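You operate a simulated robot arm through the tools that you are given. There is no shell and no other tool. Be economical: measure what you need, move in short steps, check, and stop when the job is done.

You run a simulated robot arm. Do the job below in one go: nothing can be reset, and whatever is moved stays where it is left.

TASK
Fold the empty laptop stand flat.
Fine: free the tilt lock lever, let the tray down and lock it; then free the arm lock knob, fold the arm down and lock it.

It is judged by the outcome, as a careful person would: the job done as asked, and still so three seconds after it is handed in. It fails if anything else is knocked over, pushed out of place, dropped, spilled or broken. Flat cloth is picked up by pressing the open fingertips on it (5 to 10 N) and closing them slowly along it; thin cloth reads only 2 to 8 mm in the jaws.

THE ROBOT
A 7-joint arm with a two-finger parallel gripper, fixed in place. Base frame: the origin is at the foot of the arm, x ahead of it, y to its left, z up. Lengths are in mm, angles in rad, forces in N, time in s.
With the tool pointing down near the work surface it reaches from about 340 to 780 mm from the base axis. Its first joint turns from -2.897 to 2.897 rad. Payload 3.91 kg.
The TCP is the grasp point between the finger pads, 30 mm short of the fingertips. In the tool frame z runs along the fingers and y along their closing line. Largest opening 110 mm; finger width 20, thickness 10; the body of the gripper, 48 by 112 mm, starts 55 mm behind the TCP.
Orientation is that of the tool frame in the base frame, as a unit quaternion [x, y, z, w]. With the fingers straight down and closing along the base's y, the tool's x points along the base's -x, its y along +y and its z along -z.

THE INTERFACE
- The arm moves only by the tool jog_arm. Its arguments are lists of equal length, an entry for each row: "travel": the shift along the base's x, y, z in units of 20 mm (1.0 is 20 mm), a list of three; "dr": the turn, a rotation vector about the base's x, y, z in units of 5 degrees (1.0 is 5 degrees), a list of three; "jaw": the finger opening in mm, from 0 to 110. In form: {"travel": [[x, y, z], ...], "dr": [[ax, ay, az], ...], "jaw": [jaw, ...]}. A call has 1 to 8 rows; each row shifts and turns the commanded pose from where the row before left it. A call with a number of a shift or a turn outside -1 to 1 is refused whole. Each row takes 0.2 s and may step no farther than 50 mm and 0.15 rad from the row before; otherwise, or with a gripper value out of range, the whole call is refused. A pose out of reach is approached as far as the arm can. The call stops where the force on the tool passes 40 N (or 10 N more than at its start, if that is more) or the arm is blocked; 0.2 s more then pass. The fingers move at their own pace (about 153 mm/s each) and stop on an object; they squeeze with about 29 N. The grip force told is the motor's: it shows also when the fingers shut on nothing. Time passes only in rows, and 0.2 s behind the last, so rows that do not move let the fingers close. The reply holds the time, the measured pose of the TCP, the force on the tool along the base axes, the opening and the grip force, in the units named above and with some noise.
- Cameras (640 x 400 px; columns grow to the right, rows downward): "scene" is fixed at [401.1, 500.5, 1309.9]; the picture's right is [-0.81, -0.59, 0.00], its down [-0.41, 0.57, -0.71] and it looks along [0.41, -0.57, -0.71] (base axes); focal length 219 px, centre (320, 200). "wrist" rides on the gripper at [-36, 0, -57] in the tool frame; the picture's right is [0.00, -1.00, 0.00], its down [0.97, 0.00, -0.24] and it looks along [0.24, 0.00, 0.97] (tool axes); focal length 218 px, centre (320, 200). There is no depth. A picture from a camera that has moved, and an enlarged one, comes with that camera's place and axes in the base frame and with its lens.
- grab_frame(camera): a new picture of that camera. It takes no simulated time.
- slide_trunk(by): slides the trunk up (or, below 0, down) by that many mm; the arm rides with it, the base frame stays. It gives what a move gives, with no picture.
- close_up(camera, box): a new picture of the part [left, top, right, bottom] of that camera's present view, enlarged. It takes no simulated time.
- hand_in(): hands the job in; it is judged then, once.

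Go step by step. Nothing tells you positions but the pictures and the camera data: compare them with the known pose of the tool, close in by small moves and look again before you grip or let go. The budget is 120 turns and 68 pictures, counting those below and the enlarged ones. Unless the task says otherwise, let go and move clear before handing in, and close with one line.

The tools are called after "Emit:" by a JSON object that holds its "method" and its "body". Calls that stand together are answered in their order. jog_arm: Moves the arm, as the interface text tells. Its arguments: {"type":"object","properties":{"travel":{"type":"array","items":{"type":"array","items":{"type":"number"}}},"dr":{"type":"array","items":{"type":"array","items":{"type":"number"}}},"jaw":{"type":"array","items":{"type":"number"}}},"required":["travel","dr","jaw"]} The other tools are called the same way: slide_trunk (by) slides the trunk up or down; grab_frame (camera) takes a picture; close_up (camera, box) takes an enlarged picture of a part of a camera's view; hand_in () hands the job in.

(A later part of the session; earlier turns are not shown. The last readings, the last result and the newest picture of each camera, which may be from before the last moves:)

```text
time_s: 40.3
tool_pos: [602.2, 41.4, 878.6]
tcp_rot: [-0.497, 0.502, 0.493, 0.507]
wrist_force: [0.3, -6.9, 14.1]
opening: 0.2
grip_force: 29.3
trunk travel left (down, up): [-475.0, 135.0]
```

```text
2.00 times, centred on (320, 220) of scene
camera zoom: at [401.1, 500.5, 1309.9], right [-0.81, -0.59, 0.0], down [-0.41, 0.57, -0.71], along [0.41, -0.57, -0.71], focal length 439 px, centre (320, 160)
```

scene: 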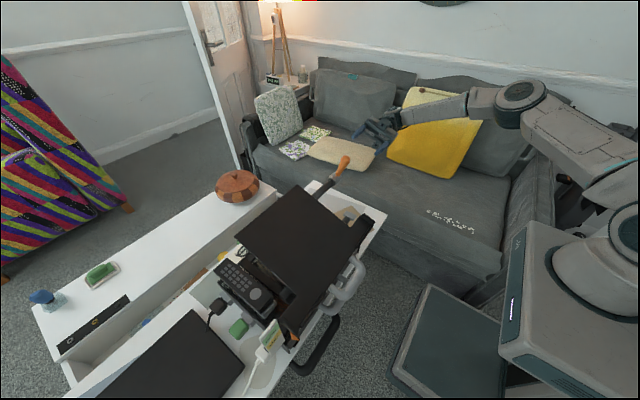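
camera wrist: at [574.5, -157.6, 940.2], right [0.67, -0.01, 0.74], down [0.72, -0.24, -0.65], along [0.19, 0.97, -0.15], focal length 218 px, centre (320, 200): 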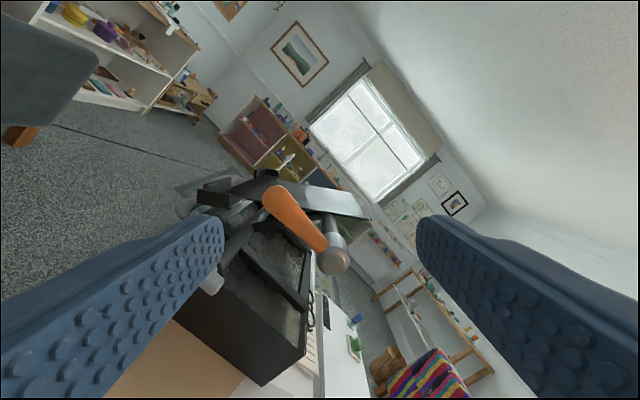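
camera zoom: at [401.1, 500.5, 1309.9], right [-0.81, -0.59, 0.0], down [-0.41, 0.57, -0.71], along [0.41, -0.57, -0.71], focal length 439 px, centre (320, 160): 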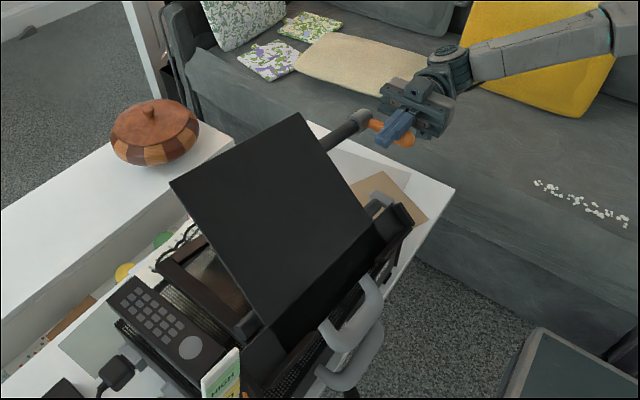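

The tray is going down as I push. Continuing gently, drifting slightly +x along the arc.

Emit:
{"method": "jog_arm", "body": {"travel": [[0.05, 0, -0.25], [0.05, 0, -0.25], [0.05, 0, -0.25], [0.05, 0, -0.25], [0.05, 0, -0.2]], "dr": [[0, 0, 0], [0, 0, 0], [0, 0, 0], [0, 0, 0], [0, 0, 0]], "jaw": [0, 0, 0, 0, 0]}}

Emit:
{"method": "grab_frame", "body": {"camera": "scene"}}

Emit:
{"method": "grab_frame", "body": {"camera": "wrist"}}

```text
time_s: 40.9
tool_pos: [605.5, 42.0, 877.9]
tcp_rot: [-0.497, 0.498, 0.495, 0.51]
wrist_force: [-0.3, -4.5, 18.8]
opening: 0.0
grip_force: 28.9
trunk travel left (down, up): [-475.0, 135.0]
stopped in row 3: the force on the tool passed its limit (the readings are from after the stop); the commanded pose is now the measured one
```

```text
29 pictures are left
```

scene: 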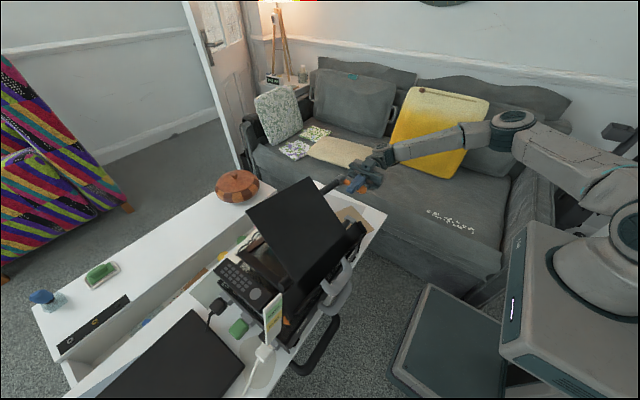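

```text
28 pictures are left
camera wrist: at [603.4, -14.7, 913.5], right [1.0, -0.02, 0.01], down [0.01, -0.23, -0.97], along [0.02, 0.97, -0.23], focal length 218 px, centre (320, 200)
```

wrist: 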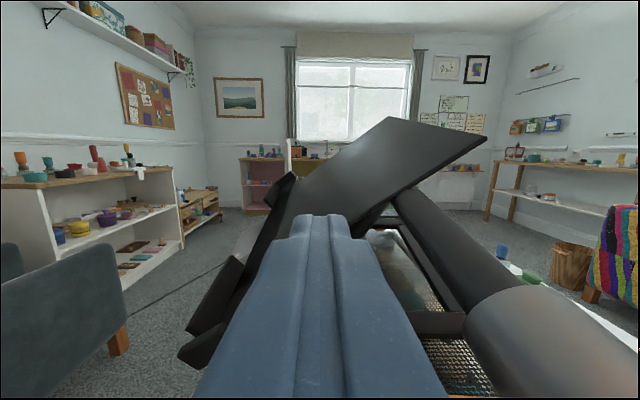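

Emit:
{"method": "jog_arm", "body": {"travel": [[0, 0, -0.12], [0, 0, -0.12], [0, 0, -0.12], [0, 0, -0.12], [0, 0, -0.12], [0, 0, -0.12]], "dr": [[0, 0, 0], [0, 0, 0], [0, 0, 0], [0, 0, 0], [0, 0, 0], [0, 0, 0]], "jaw": [0, 0, 0, 0, 0, 0]}}

Emit:
{"method": "grab_frame", "body": {"camera": "wrist"}}

```text
time_s: 41.5
tool_pos: [606.8, 42.8, 878.1]
tcp_rot: [-0.496, 0.497, 0.495, 0.512]
wrist_force: [0.6, -1.7, 18.0]
opening: 0.0
grip_force: 29.5
trunk travel left (down, up): [-475.0, 135.0]
stopped in row 2: the force on the tool passed its limit (the readings are from after the stop); the commanded pose is now the measured one
```

```text
27 pictures are left
camera wrist: at [604.3, -15.2, 913.3], right [1.0, -0.02, 0.02], down [0.01, -0.23, -0.97], along [0.02, 0.97, -0.23], focal length 218 px, centre (320, 200)
```

wrist: 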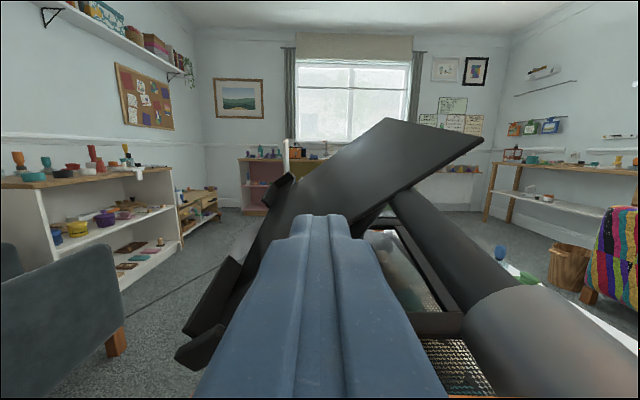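

That is a firm stop: the tray is down. I'll back off to re-grip the lever and turn it back to lock.

Emit:
{"method": "jog_arm", "body": {"travel": [[0, 0, 0.8], [0, -0.9, 0.2], [0, -0.9, 0], [0, -0.9, 0], [0, -0.9, 0], [0, -0.9, 0], [0, -0.9, 0], [0, -0.9, 0]], "dr": [[0, 0, 0], [0, 0, 0], [0, 0, 0], [0, 0, 0], [0, 0, 0], [0, 0, 0], [0, 0, 0], [0, 0, 0]], "jaw": [0, 0, 0, 0, 0, 0, 80, 80]}}

Emit:
{"method": "close_up", "body": {"camera": "wrist", "box": [220, 120, 440, 320]}}

```text
time_s: 43.2
tool_pos: [607.7, -86.4, 894.6]
tcp_rot: [-0.496, 0.498, 0.494, 0.512]
wrist_force: [0.0, 0.1, 0.1]
opening: 79.9
grip_force: 0.1
trunk travel left (down, up): [-475.0, 135.0]
```

```text
2.00 times, centred on (330, 220) of wrist
camera zoom: at [604.6, -141.5, 930.1], right [1.0, -0.02, 0.01], down [0.01, -0.23, -0.97], along [0.02, 0.97, -0.23], focal length 436 px, centre (300, 160)
```

zoom: 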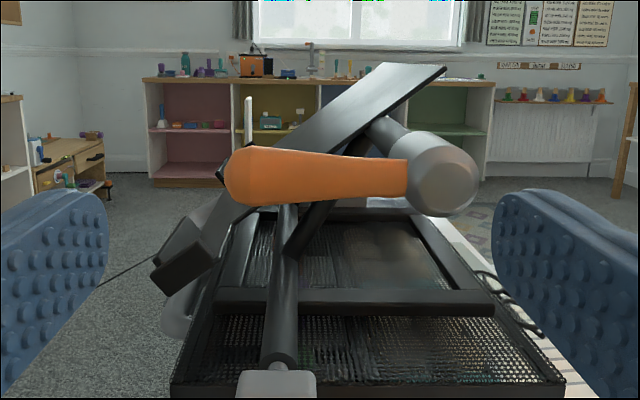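

Emit:
{"method": "close_up", "body": {"camera": "scene", "box": [220, 120, 420, 320]}}

```text
2.00 times, centred on (320, 220) of scene
camera zoom: at [401.1, 500.5, 1309.9], right [-0.81, -0.59, 0.0], down [-0.41, 0.57, -0.71], along [0.41, -0.57, -0.71], focal length 439 px, centre (320, 160)
```

zoom: 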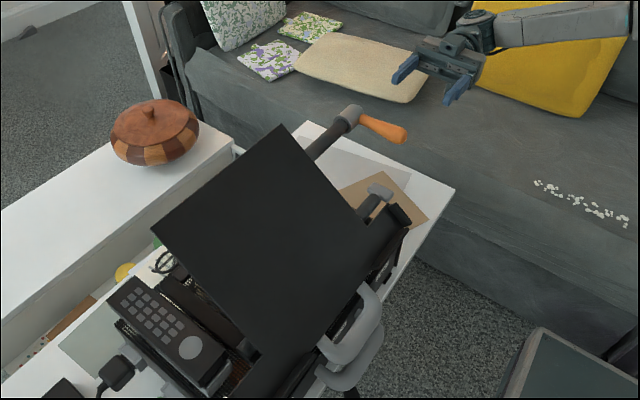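

The picture shows the tray back at its earlier rest, so pushing the lever only tipped the stand slightly and it settled back. The tray is at its true lower stop. Now I'll re-grip the lever to lock it, rolling the jaws to close vertically.

Emit:
{"method": "jog_arm", "body": {"travel": [[0, 0, -0.12], [0, 0, -0.12], [0, 0, -0.12], [0, 0, -0.12], [0, 0, -0.12], [0, 0, -0.12], [0, 0, -0.12], [0, 0, 0]], "dr": [[0, -1, 0], [0, -1, 0], [0, -1, 0], [0, -1, 0], [0, -1, 0], [0, -1, 0], [0, -1, 0], [0, -1, 0]], "jaw": [80, 80, 80, 80, 80, 80, 80, 80]}}

Emit:
{"method": "jog_arm", "body": {"travel": [[0, 0, 0], [0, 0, 0], [0, 0, 0], [0, 0, 0], [0, 0, 0], [0, 0, 0], [0, 0, 0], [0, 0, 0]], "dr": [[0, -1, 0], [0, -1, 0], [0, -1, 0], [0, -1, 0], [0, -1, 0], [0, -1, 0], [0, -1, 0], [0, -1, 0]], "jaw": [80, 80, 80, 80, 80, 80, 80, 80]}}

Emit:
{"method": "jog_arm", "body": {"travel": [[0, 0, 0], [0, 0.5, 0], [0, 1, 0], [0, 1, 0], [0, 1, 0], [0, 1, 0], [0, 1, 0], [0, 1, 0]], "dr": [[0, -1, 0], [0, -0.8, 0], [0, 0, 0], [0, 0, 0], [0, 0, 0], [0, 0, 0], [0, 0, 0], [0, 0, 0]], "jaw": [80, 80, 80, 80, 80, 80, 80, 80]}}

Emit:
{"method": "grab_frame", "body": {"camera": "wrist"}}

```text
time_s: 45.0
tool_pos: [606.7, -84.5, 877.6]
tcp_rot: [-0.635, 0.293, 0.295, 0.651]
wrist_force: [0.1, 1.1, -0.1]
opening: 79.7
grip_force: 0.1
trunk travel left (down, up): [-475.0, 135.0]
```

```text
time_s: 46.9
tool_pos: [607.2, -85.1, 877.7]
tcp_rot: [-0.698, 0.054, 0.059, 0.712]
wrist_force: [-0.1, 0.1, 0.7]
opening: 79.9
grip_force: 0.0
trunk travel left (down, up): [-475.0, 135.0]
```

```text
time_s: 48.6
tool_pos: [605.9, 47.7, 887.2]
tcp_rot: [-0.701, -0.002, 0.006, 0.713]
wrist_force: [-0.1, 0.0, 0.2]
opening: 80.1
grip_force: 0.0
out of reach, approached as far as the arm can: row 2
trunk travel left (down, up): [-475.0, 135.0]
```

```text
24 pictures are left
camera wrist: at [570.8, -9.5, 887.0], right [0.0, -0.02, 1.0], down [0.97, -0.23, -0.01], along [0.23, 0.97, 0.02], focal length 218 px, centre (320, 200)
```

wrist: 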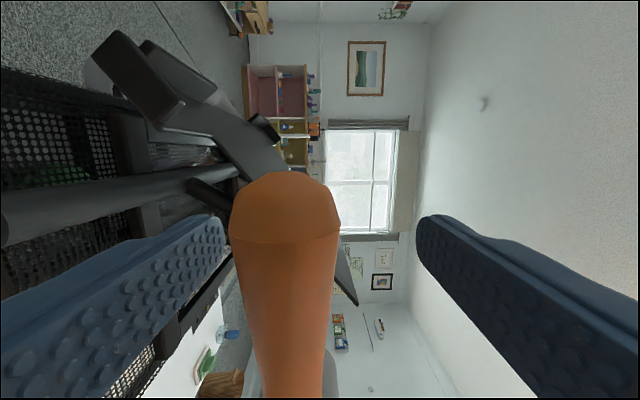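

The lever is between the jaws but about 10 mm low, so I'll move down and close.

Emit:
{"method": "jog_arm", "body": {"travel": [[0, 0.15, -0.25], [0, 0.15, -0.25], [0, 0, 0], [0, 0, 0], [0, 0, 0]], "dr": [[0, 0, 0], [0, 0, 0], [0, 0, 0], [0, 0, 0], [0, 0, 0]], "jaw": [80, 70, 45, 20, 15]}}

```text
time_s: 49.9
tool_pos: [605.5, 53.3, 882.5]
tcp_rot: [-0.703, -0.001, 0.008, 0.711]
wrist_force: [-0.9, 2.1, -1.1]
opening: 24.4
grip_force: 29.1
out of reach, approached as far as the arm can: row 2
trunk travel left (down, up): [-475.0, 135.0]
```

Gripped. Turning the lever back up along the arc.

Emit:
{"method": "jog_arm", "body": {"travel": [[0.02, 0, 0.29], [0.05, 0, 0.29], [0.07, 0, 0.285], [0.1, 0, 0.28]], "dr": [[0, 1, 0], [0, 1, 0], [0, 1, 0], [0, 1, 0]], "jaw": [15, 15, 15, 15]}}

Emit:
{"method": "close_up", "body": {"camera": "scene", "box": [220, 120, 420, 320]}}

```text
time_s: 50.9
tool_pos: [611.9, 52.7, 905.6]
tcp_rot: [-0.689, 0.122, 0.127, 0.703]
wrist_force: [0.1, 2.1, -1.0]
opening: 24.5
grip_force: 29.2
trunk travel left (down, up): [-475.0, 135.0]
```

```text
2.00 times, centred on (320, 220) of scene
camera zoom: at [401.1, 500.5, 1309.9], right [-0.81, -0.59, 0.0], down [-0.41, 0.57, -0.71], along [0.41, -0.57, -0.71], focal length 439 px, centre (320, 160)
```

zoom: 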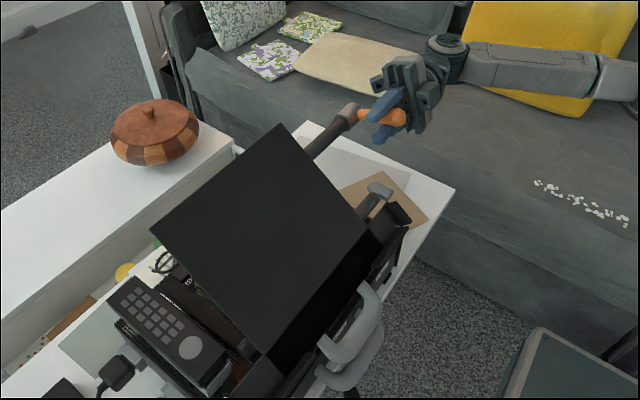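

The tray is staying down while the lever moves freely. Continuing.

Emit:
{"method": "jog_arm", "body": {"travel": [[0.135, 0, 0.265], [0.155, 0, 0.255], [0.18, 0, 0.24], [0.2, 0, 0.22]], "dr": [[0, 1, 0], [0, 1, 0], [0, 1, 0], [0, 1, 0]], "jaw": [15, 15, 15, 15]}}

Emit:
{"method": "jog_arm", "body": {"travel": [[0.22, 0, 0.205], [0.235, 0, 0.185], [0.25, 0, 0.165]], "dr": [[0, 1, 0], [0, 1, 0], [0, 1, 0]], "jaw": [15, 15, 15]}}

Emit:
{"method": "grab_frame", "body": {"camera": "wrist"}}

Emit:
{"method": "close_up", "body": {"camera": "scene", "box": [220, 120, 420, 320]}}

```text
time_s: 51.9
tool_pos: [624.7, 52.9, 924.7]
tcp_rot: [-0.657, 0.242, 0.246, 0.671]
wrist_force: [-1.2, 3.0, 0.6]
opening: 24.3
grip_force: 29.2
trunk travel left (down, up): [-475.0, 135.0]
```

```text
time_s: 52.6
tool_pos: [638.5, 53.8, 936.6]
tcp_rot: [-0.619, 0.328, 0.328, 0.634]
wrist_force: [-1.0, -0.5, -0.4]
opening: 24.6
grip_force: 29.0
trunk travel left (down, up): [-475.0, 135.0]
```

```text
22 pictures are left
camera wrist: at [617.2, -3.5, 965.2], right [0.82, -0.02, 0.57], down [0.55, -0.23, -0.8], along [0.15, 0.97, -0.18], focal length 218 px, centre (320, 200)
```

wrist: 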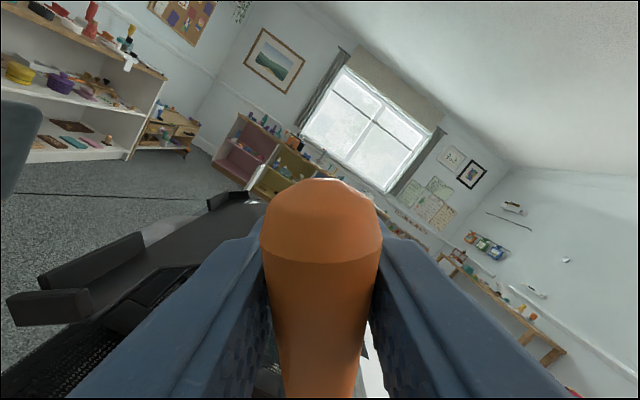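

```text
2.00 times, centred on (320, 220) of scene
camera zoom: at [401.1, 500.5, 1309.9], right [-0.81, -0.59, 0.0], down [-0.41, 0.57, -0.71], along [0.41, -0.57, -0.71], focal length 439 px, centre (320, 160)
```

zoom: 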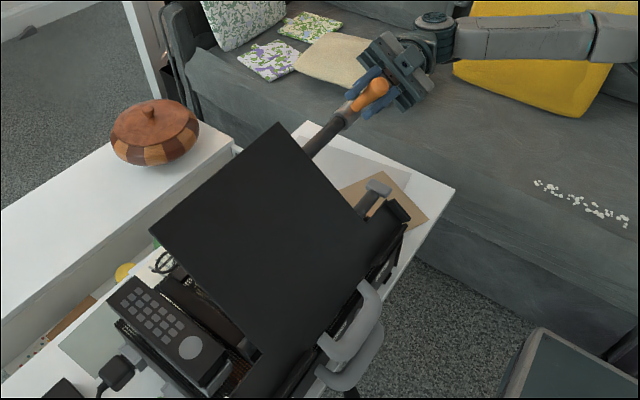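

Emit:
{"method": "jog_arm", "body": {"travel": [[0.27, 0, 0.15], [0.28, 0, 0.13], [0.29, 0, 0.1]], "dr": [[0, 1, 0], [0, 1, 0], [0, 1, 0]], "jaw": [15, 15, 15]}}

Emit:
{"method": "grab_frame", "body": {"camera": "wrist"}}

```text
time_s: 53.5
tool_pos: [655.1, 53.1, 944.4]
tcp_rot: [-0.571, 0.408, 0.407, 0.585]
wrist_force: [0.2, 2.2, -0.2]
opening: 24.4
grip_force: 29.8
trunk travel left (down, up): [-475.0, 135.0]
```

```text
20 pictures are left
camera wrist: at [642.4, -3.0, 977.1], right [0.94, -0.02, 0.34], down [0.32, -0.23, -0.92], along [0.09, 0.97, -0.21], focal length 218 px, centre (320, 200)
```

wrist: 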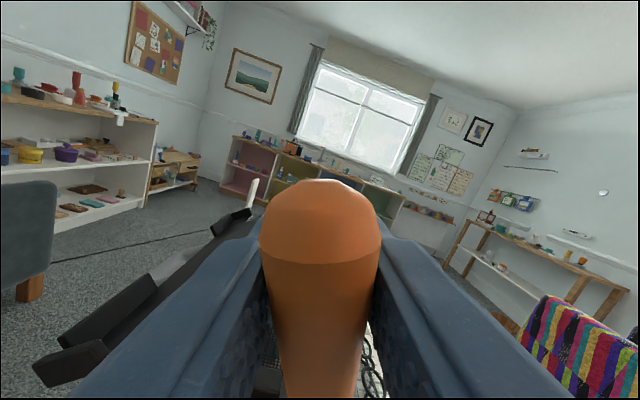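

The lever is nearly at its original position. I'll go on to feel the stop.

Emit:
{"method": "jog_arm", "body": {"travel": [[0.3, 0, 0.08], [0.3, 0, 0.06]], "dr": [[0, 1, 0], [0, 1, 0]], "jaw": [15, 15]}}

Emit:
{"method": "grab_frame", "body": {"camera": "wrist"}}

```text
time_s: 54.0
tool_pos: [667.5, 50.3, 946.7]
tcp_rot: [-0.533, 0.457, 0.454, 0.549]
wrist_force: [-1.0, -2.5, -2.4]
opening: 27.8
grip_force: 29.3
trunk travel left (down, up): [-475.0, 135.0]
```

```text
19 pictures are left
camera wrist: at [660.1, -5.3, 982.6], right [0.99, -0.02, 0.17], down [0.16, -0.23, -0.96], along [0.06, 0.97, -0.22], focal length 218 px, centre (320, 200)
```

wrist: 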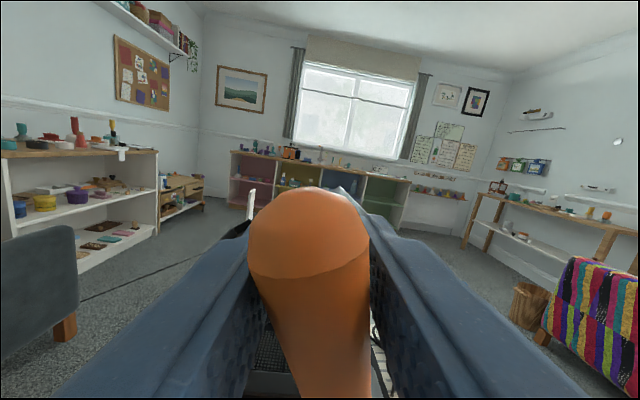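

The lever is at its locked stop again, with the same slip as at the start. I'll release it, back off and move toward the knob.

Emit:
{"method": "jog_arm", "body": {"travel": [[-0.2, 0, 0], [0, 0, 0], [0, -1, 0], [0, -1, 0], [0, -1, 0], [0, -1, 0], [0, -1, 0], [0, -1, 0]], "dr": [[0, 0, 0], [0, 0, 0], [0, 1, 0], [0, 1, 0], [0, 0, 0], [0, 0, 0], [0, 0, 0], [0, 0, 0]], "jaw": [60, 80, 80, 80, 80, 80, 80, 80]}}

Emit:
{"method": "jog_arm", "body": {"travel": [[-0.4, -0.5, -1], [-0.4, -0.5, -1], [-0.4, 0, -1], [-0.4, 0, -1], [-0.4, 0, -1], [-0.4, 0, -1], [-0.4, 0, -1], [0, 0, -0.5]], "dr": [[0, 0, 0], [0, 0, 0], [0, 0, 0], [0, 0, 0], [0, 0, 0], [0, 0, 0], [0, 0, 0], [0, 0, 0]], "jaw": [80, 80, 80, 80, 80, 80, 80, 80]}}

Emit:
{"method": "grab_frame", "body": {"camera": "wrist"}}

```text
time_s: 55.9
tool_pos: [663.0, -69.0, 948.4]
tcp_rot: [-0.492, 0.502, 0.5, 0.506]
wrist_force: [0.7, 0.0, -0.5]
opening: 80.1
grip_force: 0.1
trunk travel left (down, up): [-475.0, 135.0]
```

```text
time_s: 57.6
tool_pos: [606.4, -87.6, 797.0]
tcp_rot: [-0.492, 0.503, 0.499, 0.507]
wrist_force: [-0.5, -1.0, -0.1]
opening: 80.1
grip_force: 0.1
trunk travel left (down, up): [-475.0, 135.0]
```

```text
18 pictures are left
camera wrist: at [605.0, -144.4, 832.6], right [1.0, -0.02, 0.0], down [-0.01, -0.23, -0.97], along [0.02, 0.97, -0.23], focal length 218 px, centre (320, 200)
```

wrist: 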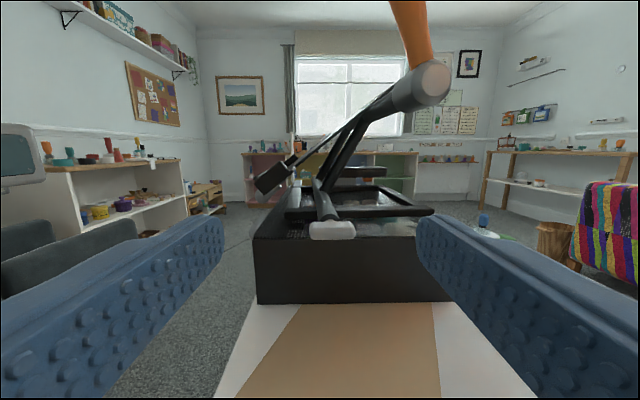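

Emit:
{"method": "close_up", "body": {"camera": "wrist", "box": [240, 60, 460, 260]}}

```text
2.00 times, centred on (350, 160) of wrist
camera zoom: at [605.0, -144.4, 832.6], right [1.0, -0.02, 0.0], down [-0.01, -0.23, -0.97], along [0.02, 0.97, -0.23], focal length 436 px, centre (260, 280)
```

zoom: 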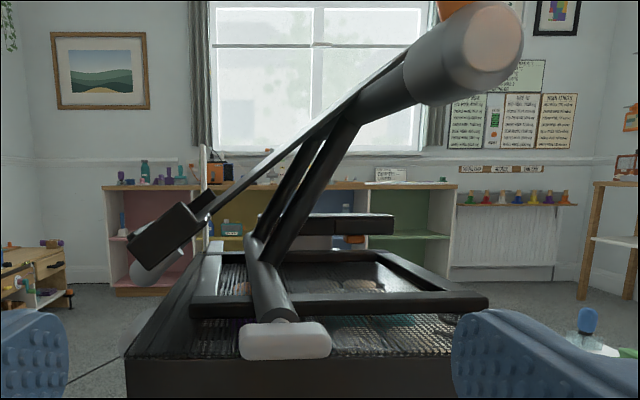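

Emit:
{"method": "close_up", "body": {"camera": "scene", "box": [300, 210, 400, 330]}}

```text
3.33 times, centred on (350, 270) of scene
camera zoom: at [401.1, 500.5, 1309.9], right [-0.81, -0.59, 0.0], down [-0.41, 0.57, -0.71], along [0.41, -0.57, -0.71], focal length 731 px, centre (220, -33)
```

zoom: 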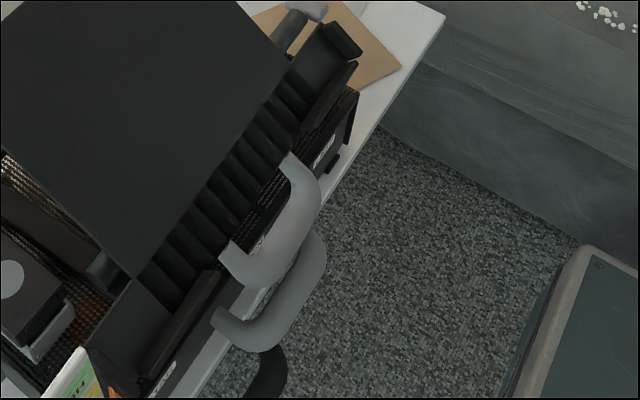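

The tray edge is at about 36° but the arm is at about 58°, so I doubt the tray really went all the way down: I never pushed the tray itself. I'll free the lever again and press the tray's front corner at about (540, 95, 795) to make sure.

Emit:
{"method": "jog_arm", "body": {"travel": [[0.35, 0, 1], [0.35, 0, 1], [0.35, 0, 1], [0.35, 0, 1], [0.35, 0, 1], [0.35, 0, 1], [0.25, 0, 1], [0, 0, 0.1]], "dr": [[0, 0, 0], [0, 0, 0], [0, 0, 0], [0, 0, 0], [0, -1, 0], [0, -1, 0], [0, -1, 0], [0, -0.6, 0]], "jaw": [80, 80, 80, 80, 80, 80, 80, 80]}}

Emit:
{"method": "jog_arm", "body": {"travel": [[0, 1, 0], [0, 1, 0], [0, 1, 0], [0, 1, 0], [0, 1, 0], [0, 1, 0], [0, 1, 0]], "dr": [[0, 0, 0], [0, 0, 0], [0, 0, 0], [0, 0, 0], [0, 0, 0], [0, 0, 0], [0, 0, 0]], "jaw": [80, 80, 80, 80, 80, 80, 80]}}

Emit:
{"method": "jog_arm", "body": {"travel": [[0, 0, 0], [0, 0, 0], [0, 0, 0]], "dr": [[0, 0, 0], [0, 0, 0], [0, 0, 0]], "jaw": [50, 20, 15]}}

```text
time_s: 59.5
tool_pos: [654.1, -86.3, 939.2]
tcp_rot: [-0.564, 0.417, 0.415, 0.579]
wrist_force: [-0.3, -0.6, 0.7]
opening: 79.9
grip_force: 0.1
trunk travel left (down, up): [-475.0, 135.0]
```

```text
time_s: 61.0
tool_pos: [654.4, 52.7, 940.9]
tcp_rot: [-0.563, 0.418, 0.416, 0.579]
wrist_force: [-0.5, -0.1, 0.3]
opening: 80.0
grip_force: 0.0
trunk travel left (down, up): [-475.0, 135.0]
```

```text
time_s: 61.9
tool_pos: [653.0, 51.2, 939.5]
tcp_rot: [-0.564, 0.417, 0.416, 0.579]
wrist_force: [4.5, -1.0, 3.9]
opening: 28.7
grip_force: 28.7
trunk travel left (down, up): [-475.0, 135.0]
```

Gripped. Running the lever through the same arc.

Emit:
{"method": "jog_arm", "body": {"travel": [[-0.28, 0, -0.09], [-0.273, 0, -0.11], [-0.262, 0, -0.135], [-0.25, 0, -0.157], [-0.235, 0, -0.178], [-0.218, 0, -0.198], [-0.2, 0, -0.216], [-0.18, 0, -0.233]], "dr": [[0, -1, 0], [0, -1, 0], [0, -1, 0], [0, -1, 0], [0, -1, 0], [0, -1, 0], [0, -1, 0], [0, -1, 0]], "jaw": [15, 15, 15, 15, 15, 15, 15, 15]}}

Emit:
{"method": "jog_arm", "body": {"travel": [[-0.159, 0, -0.248], [-0.137, 0, -0.261], [-0.113, 0, -0.272], [-0.089, 0, -0.281], [-0.064, 0, -0.288], [-0.038, 0, -0.28], [0, 0, 0]], "dr": [[0, -1, 0], [0, -1, 0], [0, -1, 0], [0, -1, 0], [0, -1, 0], [0, -0.7, 0], [0, 0, 0]], "jaw": [15, 15, 15, 15, 15, 15, 15]}}

Emit:
{"method": "close_up", "body": {"camera": "scene", "box": [220, 120, 420, 320]}}

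```text
time_s: 63.6
tool_pos: [616.1, 51.5, 913.4]
tcp_rot: [-0.672, 0.194, 0.197, 0.687]
wrist_force: [4.5, -1.5, 2.2]
opening: 25.8
grip_force: 28.5
trunk travel left (down, up): [-475.0, 135.0]
```

```text
time_s: 65.2
tool_pos: [603.7, 53.0, 881.6]
tcp_rot: [-0.7, 0.019, 0.026, 0.713]
wrist_force: [6.6, -1.2, 9.8]
opening: 24.9
grip_force: 28.7
trunk travel left (down, up): [-475.0, 135.0]
```

```text
2.00 times, centred on (320, 220) of scene
camera zoom: at [401.1, 500.5, 1309.9], right [-0.81, -0.59, 0.0], down [-0.41, 0.57, -0.71], along [0.41, -0.57, -0.71], focal length 439 px, centre (320, 160)
```

zoom: 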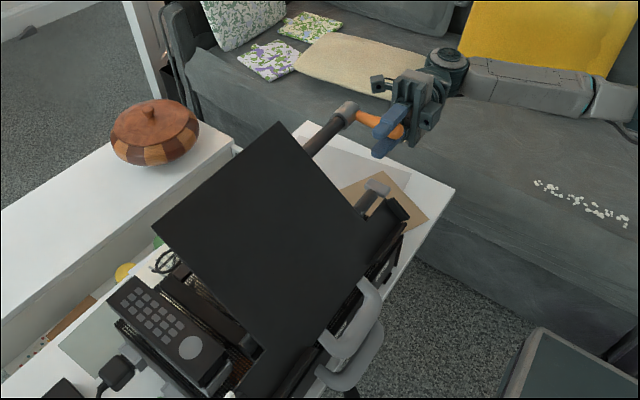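

Lever freed and the tray unchanged. I'll release, go round to the tray's front corner and press it from above.

Emit:
{"method": "jog_arm", "body": {"travel": [[0, 0, 0], [0, 0, 0], [0, -1, 0], [0, -1, 0], [0, -1, 0], [0, -1, 0], [0, -1, 0], [0, -1, 0]], "dr": [[0, 0, 0], [0, 0, 0], [0, 0, 0], [0, 0, 0], [0, 0, 0], [0, 0, 0], [0, 0, 0], [0, 0, 0]], "jaw": [50, 80, 80, 80, 80, 80, 40, 0]}}

Emit:
{"method": "jog_arm", "body": {"travel": [[-1, 0, -0.5], [-1, 0, -0.5], [-1, 0, -0.5], [0, 1, 0], [0, 1, 0], [0, 1, 0], [0, 1, 0], [0, 1, 0]], "dr": [[0, 0, 0], [0, 0, 0], [0, 0, 0], [0, 0, 0], [0, 0, 0], [0, 0, 0], [0, 0, 0], [0, 0, 0]], "jaw": [0, 0, 0, 0, 0, 0, 0, 0]}}

Emit:
{"method": "grab_frame", "body": {"camera": "wrist"}}

```text
time_s: 67.0
tool_pos: [603.5, -67.8, 881.9]
tcp_rot: [-0.701, 0.02, 0.026, 0.713]
wrist_force: [0.3, -0.5, 0.4]
opening: 0.0
grip_force: 28.8
trunk travel left (down, up): [-475.0, 135.0]
```

```text
time_s: 68.8
tool_pos: [543.8, 33.5, 862.3]
tcp_rot: [-0.7, 0.019, 0.027, 0.714]
wrist_force: [-0.6, -0.1, -0.3]
opening: 0.0
grip_force: 29.2
out of reach, approached as far as the arm can: row 3
trunk travel left (down, up): [-475.0, 135.0]
```

```text
14 pictures are left
camera wrist: at [507.6, -23.3, 864.7], right [0.06, -0.02, 1.0], down [0.97, -0.23, -0.07], along [0.23, 0.97, 0.0], focal length 218 px, centre (320, 200)
```

wrist: 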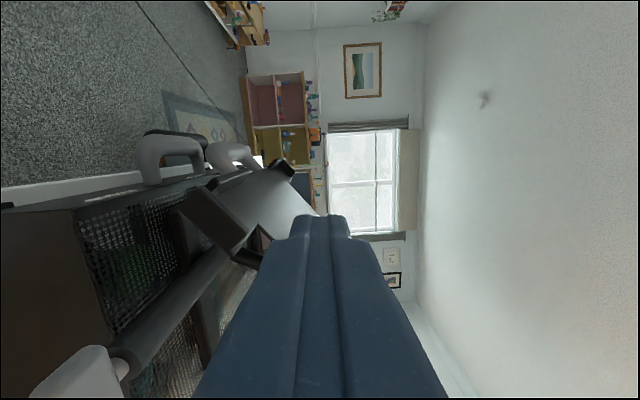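

The near lip tab is right below and ahead of the fingertips. Advance in y, then press down slowly.

Emit:
{"method": "jog_arm", "body": {"travel": [[0, 1, 0], [0, 1, 0], [0, 0.9, 0], [0, 0, -0.4], [0, 0, -0.4], [0, 0, -0.3], [0, 0, -0.3], [0, 0, -0.3]], "dr": [[0, 0, 0], [0, 0, 0], [0, 0, 0], [0, 0, 0], [0, 0, 0], [0, 0, 0], [0, 0, 0], [0, 0, 0]], "jaw": [0, 0, 0, 0, 0, 0, 0, 0]}}

Emit:
{"method": "jog_arm", "body": {"travel": [[0, 0, -0.2], [0, 0, -0.2], [0, 0, -0.2], [0, 0, -0.2]], "dr": [[0, 0, 0], [0, 0, 0], [0, 0, 0], [0, 0, 0]], "jaw": [0, 0, 0, 0]}}

```text
time_s: 70.7
tool_pos: [542.7, 91.4, 855.9]
tcp_rot: [-0.703, 0.022, 0.03, 0.711]
wrist_force: [-0.1, -0.3, -0.7]
opening: 0.0
grip_force: 29.1
out of reach, approached as far as the arm can: row 5, 6, 7, 8
trunk travel left (down, up): [-475.0, 135.0]
```

```text
time_s: 71.7
tool_pos: [542.8, 92.5, 855.9]
tcp_rot: [-0.702, 0.021, 0.029, 0.711]
wrist_force: [-0.2, -0.9, 0.4]
opening: 0.2
grip_force: 29.1
out of reach, approached as far as the arm can: row 1, 2, 3, 4
trunk travel left (down, up): [-475.0, 135.0]
```

The wrist is at a joint limit in this roll. I'll roll back toward level in place and then press.

Emit:
{"method": "jog_arm", "body": {"travel": [[0, 0, 0.5], [0, 0, 0.5], [0, 0, 0.5], [0, 0, 0.5], [0, 0, 0.2], [0, 0, 0], [0, 0, 0], [0, 0, 0]], "dr": [[0, 1, 0], [0, 1, 0], [0, 1, 0], [0, 1, 0], [0, 1, 0], [0, 1, 0], [0, 1, 0], [0, 1, 0]], "jaw": [0, 0, 0, 0, 0, 0, 0, 0]}}

Emit:
{"method": "jog_arm", "body": {"travel": [[0, 0, -0.3], [0, 0, -0.3], [0, 0, -0.3], [0, 0, -0.3], [0, 0, -0.3], [0, 0, -0.3]], "dr": [[0, 1, 0], [0, 1, 0], [0, 1, 0], [0, 1, 0], [0, 0, 0], [0, 0, 0]], "jaw": [0, 0, 0, 0, 0, 0]}}

```text
time_s: 73.5
tool_pos: [543.8, 91.1, 900.9]
tcp_rot: [-0.648, 0.262, 0.265, 0.664]
wrist_force: [-0.5, -0.2, 0.3]
opening: 0.1
grip_force: 28.7
trunk travel left (down, up): [-475.0, 135.0]
```

```text
time_s: 74.8
tool_pos: [540.8, 90.8, 862.6]
tcp_rot: [-0.593, 0.373, 0.374, 0.607]
wrist_force: [-3.5, 2.4, 4.3]
opening: 0.0
grip_force: 28.9
trunk travel left (down, up): [-475.0, 135.0]
```

Emit:
{"method": "close_up", "body": {"camera": "scene", "box": [260, 140, 420, 300]}}

```text
2.50 times, centred on (340, 220) of scene
camera zoom: at [401.1, 500.5, 1309.9], right [-0.81, -0.59, 0.0], down [-0.41, 0.57, -0.71], along [0.41, -0.57, -0.71], focal length 549 px, centre (270, 150)
```

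zoom: 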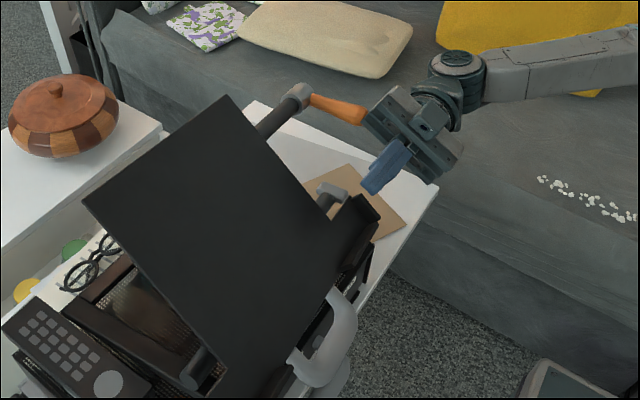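

The gripper body is touching the lever tip and the stand is tipping slightly. I'll lift straight away, then retreat in y.

Emit:
{"method": "jog_arm", "body": {"travel": [[0, 0, 0.8], [0, 0, 0.8], [0, -0.8, 0], [0, -0.5, 0], [-0.2, 0, 0]], "dr": [[0, 0, 0], [0, 0, 0], [0, 0, 0], [0, 0, 0], [0, 0, 0]], "jaw": [0, 0, 0, 0, 0]}}

Emit:
{"method": "close_up", "body": {"camera": "scene", "box": [220, 120, 420, 320]}}

```text
time_s: 76.0
tool_pos: [539.2, 66.1, 895.6]
tcp_rot: [-0.593, 0.374, 0.373, 0.608]
wrist_force: [0.2, 0.4, 0.3]
opening: 0.0
grip_force: 29.5
trunk travel left (down, up): [-475.0, 135.0]
```

```text
2.00 times, centred on (320, 220) of scene
camera zoom: at [401.1, 500.5, 1309.9], right [-0.81, -0.59, 0.0], down [-0.41, 0.57, -0.71], along [0.41, -0.57, -0.71], focal length 439 px, centre (320, 160)
```

zoom: 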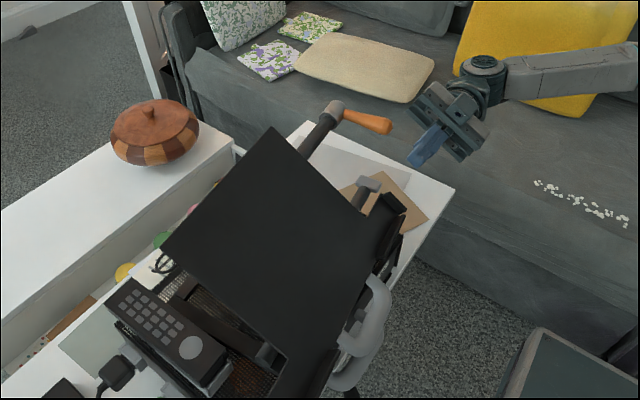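

The stand has been nudged slightly. I'll back away and re-measure from the side before doing more.

Emit:
{"method": "jog_arm", "body": {"travel": [[0.5, -1, 0], [0.5, -1, 0], [0.5, -1, 0], [0.5, -1, 0], [0.5, -1, 0], [0, -1, 0], [0, -1, 0], [0, -0.8, 0]], "dr": [[0, 1, 0], [0, 1, 0], [0, 1, 0], [0, 1, 0], [0, 1, 0], [0, 0.8, 0], [0, 0, 0], [0, 0, 0]], "jaw": [0, 0, 0, 0, 0, 0, 0, 80]}}

Emit:
{"method": "close_up", "body": {"camera": "wrist", "box": [220, 120, 440, 320]}}

```text
time_s: 77.8
tool_pos: [590.5, -89.6, 895.3]
tcp_rot: [-0.48, 0.514, 0.509, 0.496]
wrist_force: [-0.1, 0.5, 0.0]
opening: 80.2
grip_force: 0.1
trunk travel left (down, up): [-475.0, 135.0]
```

```text
2.00 times, centred on (330, 220) of wrist
camera zoom: at [590.7, -146.3, 931.7], right [1.0, -0.02, -0.05], down [-0.05, -0.23, -0.97], along [0.01, 0.97, -0.23], focal length 436 px, centre (300, 160)
```

zoom: 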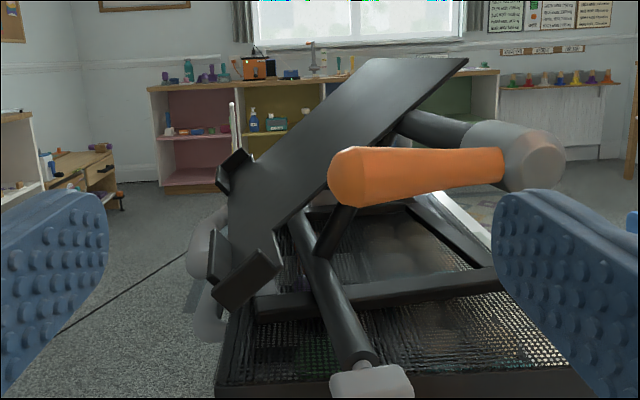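

The stand yawed about 8° on its base: the knob is now at about (625, 58, 757) and the hinge end at (702, 45, 880). Everything on it is otherwise fine. I'll press the tray's near tab at about (557, 92, 810), keeping the gripper body clear of the lever.

Emit:
{"method": "jog_arm", "body": {"travel": [[-0.8, 1, -0.4], [-0.8, 1, -0.4], [0, 1, -0.4], [0, 1, -0.4], [0, 1, 0], [0, 1, 0], [0, 1, 0], [0, 1, 0]], "dr": [[0, 0, 0], [0, 0, 0], [0, 0, 0], [0, 0, 0], [0, 0, 0], [0, 0, 0], [0, 0, 0], [0, 0, 0]], "jaw": [40, 0, 0, 0, 0, 0, 0, 0]}}

Emit:
{"method": "grab_frame", "body": {"camera": "wrist"}}

```text
time_s: 79.7
tool_pos: [557.7, 68.2, 862.9]
tcp_rot: [-0.48, 0.514, 0.509, 0.496]
wrist_force: [0.0, -0.2, -0.4]
opening: 0.1
grip_force: 28.4
trunk travel left (down, up): [-475.0, 135.0]
```

```text
10 pictures are left
camera wrist: at [557.5, 12.6, 898.2], right [1.0, -0.02, -0.05], down [-0.05, -0.23, -0.97], along [0.01, 0.97, -0.23], focal length 218 px, centre (320, 200)
```

wrist: 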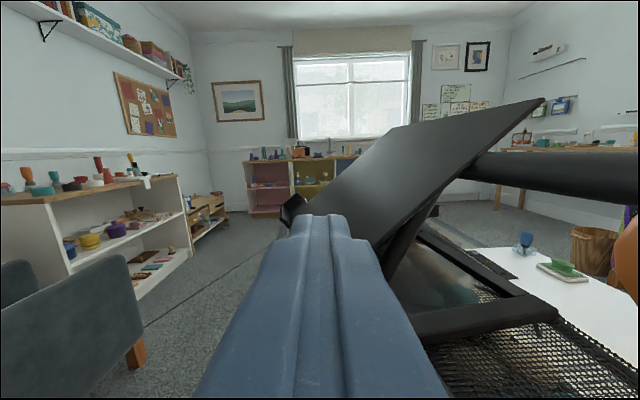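

The tab is right under the fingertips. Pressing down slowly.

Emit:
{"method": "jog_arm", "body": {"travel": [[0, 0.5, 0], [0, 0, -0.3], [0, 0, -0.3], [0, 0, -0.3], [0, 0, -0.3], [0, 0, -0.3], [0, 0, -0.3], [0, 0, -0.3]], "dr": [[0, 0, 0], [0, 0, 0], [0, 0, 0], [0, 0, 0], [0, 0, 0], [0, 0, 0], [0, 0, 0], [0, 0, 0]], "jaw": [0, 0, 0, 0, 0, 0, 0, 0]}}

```text
time_s: 81.5
tool_pos: [557.5, 77.4, 827.9]
tcp_rot: [-0.481, 0.511, 0.51, 0.498]
wrist_force: [2.8, -9.3, 34.6]
opening: 0.0
grip_force: 29.0
trunk travel left (down, up): [-475.0, 135.0]
```

Emit:
{"method": "jog_arm", "body": {"travel": [[0, 0, 0], [0, 0, 0], [0, 0, 0], [0, 0, 0]], "dr": [[0, 0, 0], [0, 0, 0], [0, 0, 0], [0, 0, 0]], "jaw": [0, 0, 0, 0]}}

Emit:
{"method": "close_up", "body": {"camera": "scene", "box": [220, 120, 420, 320]}}

```text
time_s: 82.2
tool_pos: [559.2, 80.9, 829.4]
tcp_rot: [-0.481, 0.508, 0.511, 0.499]
wrist_force: [-1.1, -5.4, 18.7]
opening: 0.0
grip_force: 28.5
trunk travel left (down, up): [-475.0, 135.0]
stopped in row 3: the force on the tool passed its limit (the readings are from after the stop); the commanded pose is now the measured one
```

```text
2.00 times, centred on (320, 220) of scene
camera zoom: at [401.1, 500.5, 1309.9], right [-0.81, -0.59, 0.0], down [-0.41, 0.57, -0.71], along [0.41, -0.57, -0.71], focal length 439 px, centre (320, 160)
```

zoom: 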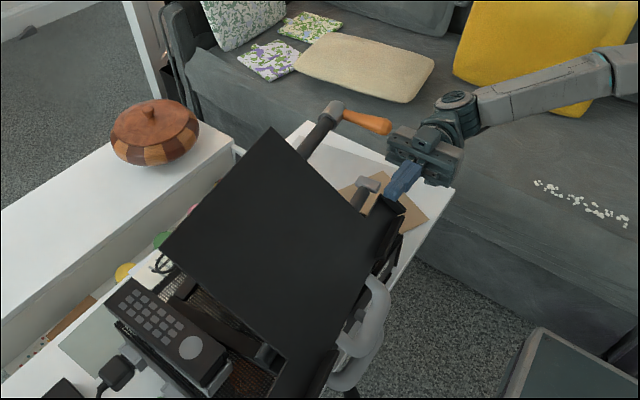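

The tray does not budge under about 40 N, so it is at its lower stop. I'll back away, roll and yaw to match, and lock the lever again.

Emit:
{"method": "jog_arm", "body": {"travel": [[0, 0, 1], [0, -1, 0.5], [0, -1, 0.5], [0, -1, 0.45], [0.5, -1, 0], [0.8, -1, 0], [0.8, -1, 0], [0.8, -1, 0]], "dr": [[0, 0, 0], [0, 0, 0], [0, 0, 0], [0, 0, 0], [0, -1, 0], [0, -1, 0], [0, -1, 0], [0, -1, 0]], "jaw": [0, 0, 0, 0, 0, 0, 40, 80]}}

Emit:
{"method": "jog_arm", "body": {"travel": [[0.8, 0, 0], [0, 0, 0], [0, 0, 0], [0, 0, 0], [0, 0, 0], [0, 0, 0], [0, 0, 0], [0, 0, 0]], "dr": [[0, -1, 0], [0, -1, 0], [0, -1, 0], [0, -1, 0], [0, -1, 0], [0, -1, 0], [0, -1, 0], [0, -1, 0]], "jaw": [80, 80, 80, 80, 80, 80, 80, 80]}}

Emit:
{"method": "jog_arm", "body": {"travel": [[0, 0, 0], [0, 0, 0], [0, 0, 0], [0, 0, 0], [0, 0, 0], [0, 0, 0]], "dr": [[0, -1, 0], [0, -1, 0], [0, -1, 0], [0, -1, 0], [0, 0, 0.85], [0, 0, 0.85]], "jaw": [80, 80, 80, 80, 80, 80]}}

```text
time_s: 84.0
tool_pos: [616.9, -61.1, 873.5]
tcp_rot: [-0.562, 0.416, 0.419, 0.579]
wrist_force: [0.2, -0.3, 0.3]
opening: 79.9
grip_force: 0.1
trunk travel left (down, up): [-475.0, 135.0]
```

```text
time_s: 85.8
tool_pos: [632.5, -60.6, 874.6]
tcp_rot: [-0.671, 0.193, 0.202, 0.687]
wrist_force: [0.9, 0.2, -0.6]
opening: 79.7
grip_force: 0.1
trunk travel left (down, up): [-475.0, 135.0]
```

```text
time_s: 87.2
tool_pos: [632.1, -58.9, 874.9]
tcp_rot: [-0.699, 0.02, 0.136, 0.702]
wrist_force: [-0.8, 0.4, -1.0]
opening: 80.0
grip_force: 0.1
trunk travel left (down, up): [-475.0, 135.0]
```

Emit:
{"method": "jog_arm", "body": {"travel": [[0.9, 0, 0.1], [-0.13, 0.91, 0], [-0.13, 0.91, 0], [-0.13, 0.91, 0], [-0.13, 0.91, 0], [-0.13, 0.91, 0], [-0.13, 0.91, 0]], "dr": [[0, 0, 0], [0, 0, 0], [0, 0, 0], [0, 0, 0], [0, 0, 0], [0, 0, 0], [0, 0, 0]], "jaw": [80, 80, 80, 80, 80, 80, 80]}}

Emit:
{"method": "grab_frame", "body": {"camera": "wrist"}}

```text
time_s: 88.8
tool_pos: [635.7, 49.6, 877.1]
tcp_rot: [-0.699, 0.019, 0.135, 0.702]
wrist_force: [-0.8, 0.3, 0.4]
opening: 79.9
grip_force: 0.0
trunk travel left (down, up): [-475.0, 135.0]
```

```text
8 pictures are left
camera wrist: at [610.0, -11.2, 883.4], right [0.22, 0.01, 0.98], down [0.97, -0.08, -0.22], along [0.08, 1.0, -0.03], focal length 218 px, centre (320, 200)
```

wrist: 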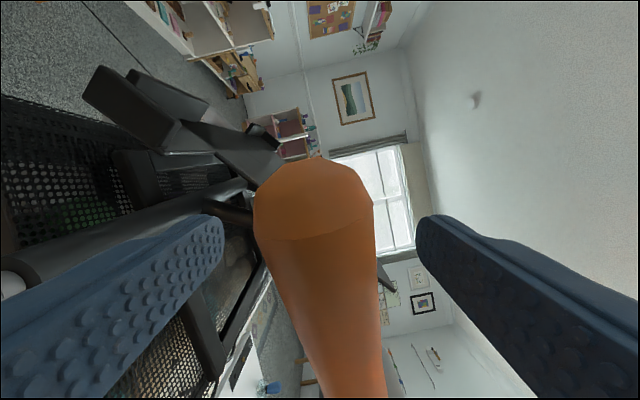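

The lever is centred. Closing and swinging it up to lock along the yawed arc.

Emit:
{"method": "jog_arm", "body": {"travel": [[0, 0, 0], [0, 0, 0], [0, 0, 0]], "dr": [[0, 0, 0], [0, 0, 0], [0, 0, 0]], "jaw": [50, 20, 15]}}

Emit:
{"method": "jog_arm", "body": {"travel": [[-0.009, -0.001, 0.292], [0.017, 0.003, 0.293], [0.042, 0.006, 0.292], [0.067, 0.01, 0.288], [0.092, 0.014, 0.282], [0.116, 0.017, 0.274], [0.139, 0.021, 0.264], [0.163, 0.024, 0.252]], "dr": [[-0.148, 0.987, 0], [-0.148, 0.987, 0], [-0.148, 0.987, 0], [-0.148, 0.987, 0], [-0.148, 0.987, 0], [-0.148, 0.987, 0], [-0.148, 0.987, 0], [-0.148, 0.987, 0]], "jaw": [15, 15, 15, 15, 15, 15, 15, 15]}}

Emit:
{"method": "jog_arm", "body": {"travel": [[0.184, 0.028, 0.237], [0.205, 0.031, 0.221], [0.225, 0.034, 0.203], [0.241, 0.036, 0.183], [0.257, 0.038, 0.162], [0.272, 0.041, 0.139]], "dr": [[-0.148, 0.987, 0], [-0.148, 0.987, 0], [-0.148, 0.987, 0], [-0.148, 0.987, 0], [-0.148, 0.987, 0], [-0.148, 0.987, 0]], "jaw": [15, 15, 15, 15, 15, 15]}}

```text
time_s: 89.6
tool_pos: [636.2, 48.7, 880.0]
tcp_rot: [-0.698, 0.019, 0.133, 0.703]
wrist_force: [9.5, -1.9, 15.6]
opening: 28.8
grip_force: 29.2
trunk travel left (down, up): [-475.0, 135.0]
```

```text
time_s: 91.4
tool_pos: [649.3, 50.9, 919.5]
tcp_rot: [0.647, -0.263, -0.363, -0.617]
wrist_force: [5.4, 0.6, 3.4]
opening: 27.1
grip_force: 28.8
trunk travel left (down, up): [-475.0, 135.0]
```

```text
time_s: 92.8
tool_pos: [675.6, 56.2, 945.6]
tcp_rot: [0.557, -0.425, -0.504, -0.506]
wrist_force: [-1.2, -4.0, -2.5]
opening: 28.5
grip_force: 28.8
trunk travel left (down, up): [-475.0, 135.0]
```

Emit:
{"method": "grab_frame", "body": {"camera": "wrist"}}

```text
7 pictures are left
camera wrist: at [678.9, -1.1, 979.3], right [0.98, 0.13, 0.13], down [0.16, -0.2, -0.97], along [-0.1, 0.97, -0.22], focal length 218 px, centre (320, 200)
```

wrist: 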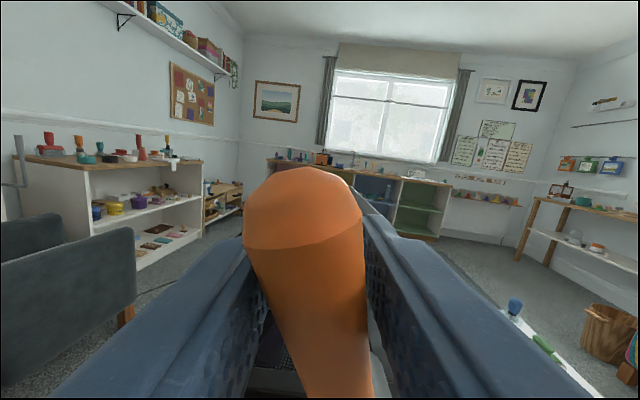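

The lever is leaning in the grip just as it did at the locked stop. I'll nudge +x to confirm, release and retreat toward the knob.

Emit:
{"method": "jog_arm", "body": {"travel": [[0.2, 0.03, 0], [0.1, 0.02, 0]], "dr": [[0, 0, 0], [0, 0, 0]], "jaw": [15, 15]}}

Emit:
{"method": "jog_arm", "body": {"travel": [[-0.3, 0, 0], [0, 0, 0], [0.13, -0.95, 0], [0.13, -0.95, 0], [0.13, -0.95, 0], [0.13, -0.95, 0], [0.13, -0.95, 0], [0.13, -0.95, 0]], "dr": [[0, 0, 0], [0, 0, 0], [-0.148, 0.987, 0], [-0.12, 0.8, 0], [0, 0, 0], [0, 0, 0], [0, 0, 0], [0, 0, 0]], "jaw": [60, 80, 80, 80, 80, 80, 80, 80]}}

Emit:
{"method": "jog_arm", "body": {"travel": [[-0.3, -0.5, -1], [-0.3, -0.5, -1], [-0.3, 0, -1], [-0.3, 0, -1], [-0.3, 0, -1], [-0.3, 0, -1], [-0.3, 0, -1], [-0.3, 0, -1]], "dr": [[0, 0, 0], [0, 0, 0], [0, 0, 0], [0, 0, 0], [0, 0, 0], [0, 0, 0], [0, 0, 0], [0, 0, 0]], "jaw": [80, 80, 80, 80, 80, 80, 80, 80]}}

Emit:
{"method": "grab_frame", "body": {"camera": "wrist"}}

```text
time_s: 93.4
tool_pos: [681.8, 56.2, 944.4]
tcp_rot: [0.557, -0.423, -0.505, -0.505]
wrist_force: [-1.3, -4.3, 0.3]
opening: 28.8
grip_force: 29.0
trunk travel left (down, up): [-475.0, 135.0]
```

```text
time_s: 95.2
tool_pos: [691.5, -55.4, 944.5]
tcp_rot: [-0.522, 0.468, 0.542, 0.463]
wrist_force: [-0.2, 0.5, 0.9]
opening: 80.0
grip_force: 0.0
trunk travel left (down, up): [-475.0, 135.0]
```

```text
time_s: 97.0
tool_pos: [643.3, -76.3, 783.3]
tcp_rot: [-0.522, 0.468, 0.542, 0.464]
wrist_force: [0.1, -0.6, -0.8]
opening: 79.9
grip_force: 0.1
trunk travel left (down, up): [-475.0, 135.0]
```

```text
6 pictures are left
camera wrist: at [651.2, -132.5, 818.8], right [0.99, 0.13, -0.02], down [0.01, -0.23, -0.97], along [-0.13, 0.97, -0.22], focal length 218 px, centre (320, 200)
```

wrist: 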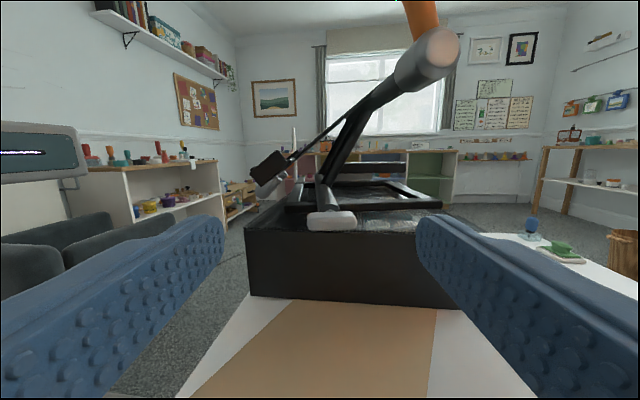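

The tray is down and locked. The knob is at about (635, 58, 757) with its wing horizontal. It likely loosens counter-clockwise like the lever, so I'll roll +90° to grip the wing across its thickness.

Emit:
{"method": "jog_arm", "body": {"travel": [[0, 0, 0], [0, 0, 0], [0, 0, 0], [0, 0, 0], [0, 0, 0], [0, 0, 0], [0, 0, 0], [0, 0, 0]], "dr": [[-0.14, 0.98, 0], [-0.14, 0.98, 0], [-0.14, 0.98, 0], [-0.14, 0.98, 0], [-0.14, 0.98, 0], [-0.14, 0.98, 0], [-0.14, 0.98, 0], [-0.14, 0.98, 0]], "jaw": [70, 70, 70, 70, 70, 70, 70, 70]}}

Emit:
{"method": "jog_arm", "body": {"travel": [[0, 0, 0], [0, 0, 0], [0, 0, 0], [0, 0, 0], [0, 0, 0], [0, 0, 0], [0, 0, 0], [0, 0, 0]], "dr": [[-0.14, 0.98, 0], [-0.14, 0.98, 0], [-0.14, 0.98, 0], [-0.14, 0.98, 0], [-0.14, 0.98, 0], [-0.14, 0.98, 0], [-0.14, 0.98, 0], [-0.14, 0.98, 0]], "jaw": [70, 70, 70, 70, 70, 70, 70, 70]}}

Emit:
{"method": "jog_arm", "body": {"travel": [[0, 0, 0], [0, 0, 0]], "dr": [[-0.14, 0.98, 0], [-0.14, 0.98, 0]], "jaw": [70, 70]}}

```text
time_s: 98.8
tool_pos: [644.6, -75.4, 784.9]
tcp_rot: [-0.331, 0.623, 0.663, 0.253]
wrist_force: [0.1, -0.1, 0.0]
opening: 70.1
grip_force: 0.1
trunk travel left (down, up): [-475.0, 135.0]
```

```text
time_s: 100.6
tool_pos: [644.7, -78.0, 784.1]
tcp_rot: [-0.102, 0.702, 0.705, 0.014]
wrist_force: [0.6, 0.3, -0.1]
opening: 70.1
grip_force: 0.1
trunk travel left (down, up): [-475.0, 135.0]
```

```text
time_s: 101.2
tool_pos: [643.2, -76.4, 782.9]
tcp_rot: [-0.042, 0.709, 0.702, -0.046]
wrist_force: [0.4, -0.3, -0.4]
opening: 69.6
grip_force: 0.1
trunk travel left (down, up): [-475.0, 135.0]
```

Roll +90° reached. Now lowering to knob height and advancing with a narrower opening.

Emit:
{"method": "jog_arm", "body": {"travel": [[0.4, 0, -0.65], [0, 0, -0.65], [-0.115, 0.92, 0], [-0.115, 0.92, 0], [-0.115, 0.92, 0], [-0.115, 0.92, 0], [-0.115, 0.92, 0], [-0.115, 0.92, 0]], "dr": [[0, 0, 0], [0, 0, 0], [0, 0, 0], [0, 0, 0], [0, 0, 0], [0, 0, 0], [0, 0, 0], [0, 0, 0]], "jaw": [48, 48, 48, 48, 48, 48, 48, 48]}}

Emit:
{"method": "grab_frame", "body": {"camera": "wrist"}}

```text
time_s: 103.0
tool_pos: [639.7, 32.7, 757.4]
tcp_rot: [-0.042, 0.709, 0.702, -0.046]
wrist_force: [-0.4, -0.2, 0.6]
opening: 48.1
grip_force: 0.1
trunk travel left (down, up): [-475.0, 135.0]
```

```text
5 pictures are left
camera wrist: at [680.7, -17.7, 759.2], right [-0.01, -0.01, -1.0], down [-0.93, -0.36, 0.01], along [-0.36, 0.93, -0.01], focal length 218 px, centre (320, 200)
```

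wrist: 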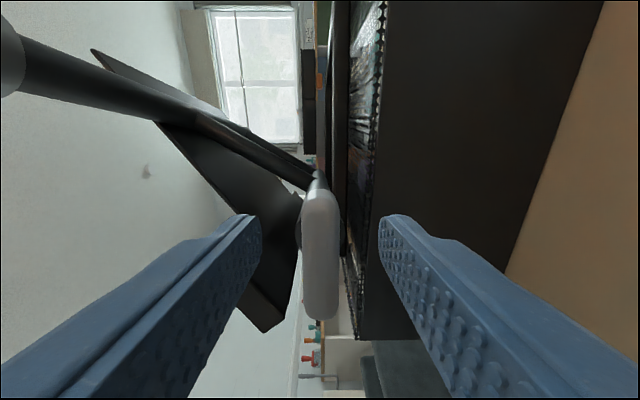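

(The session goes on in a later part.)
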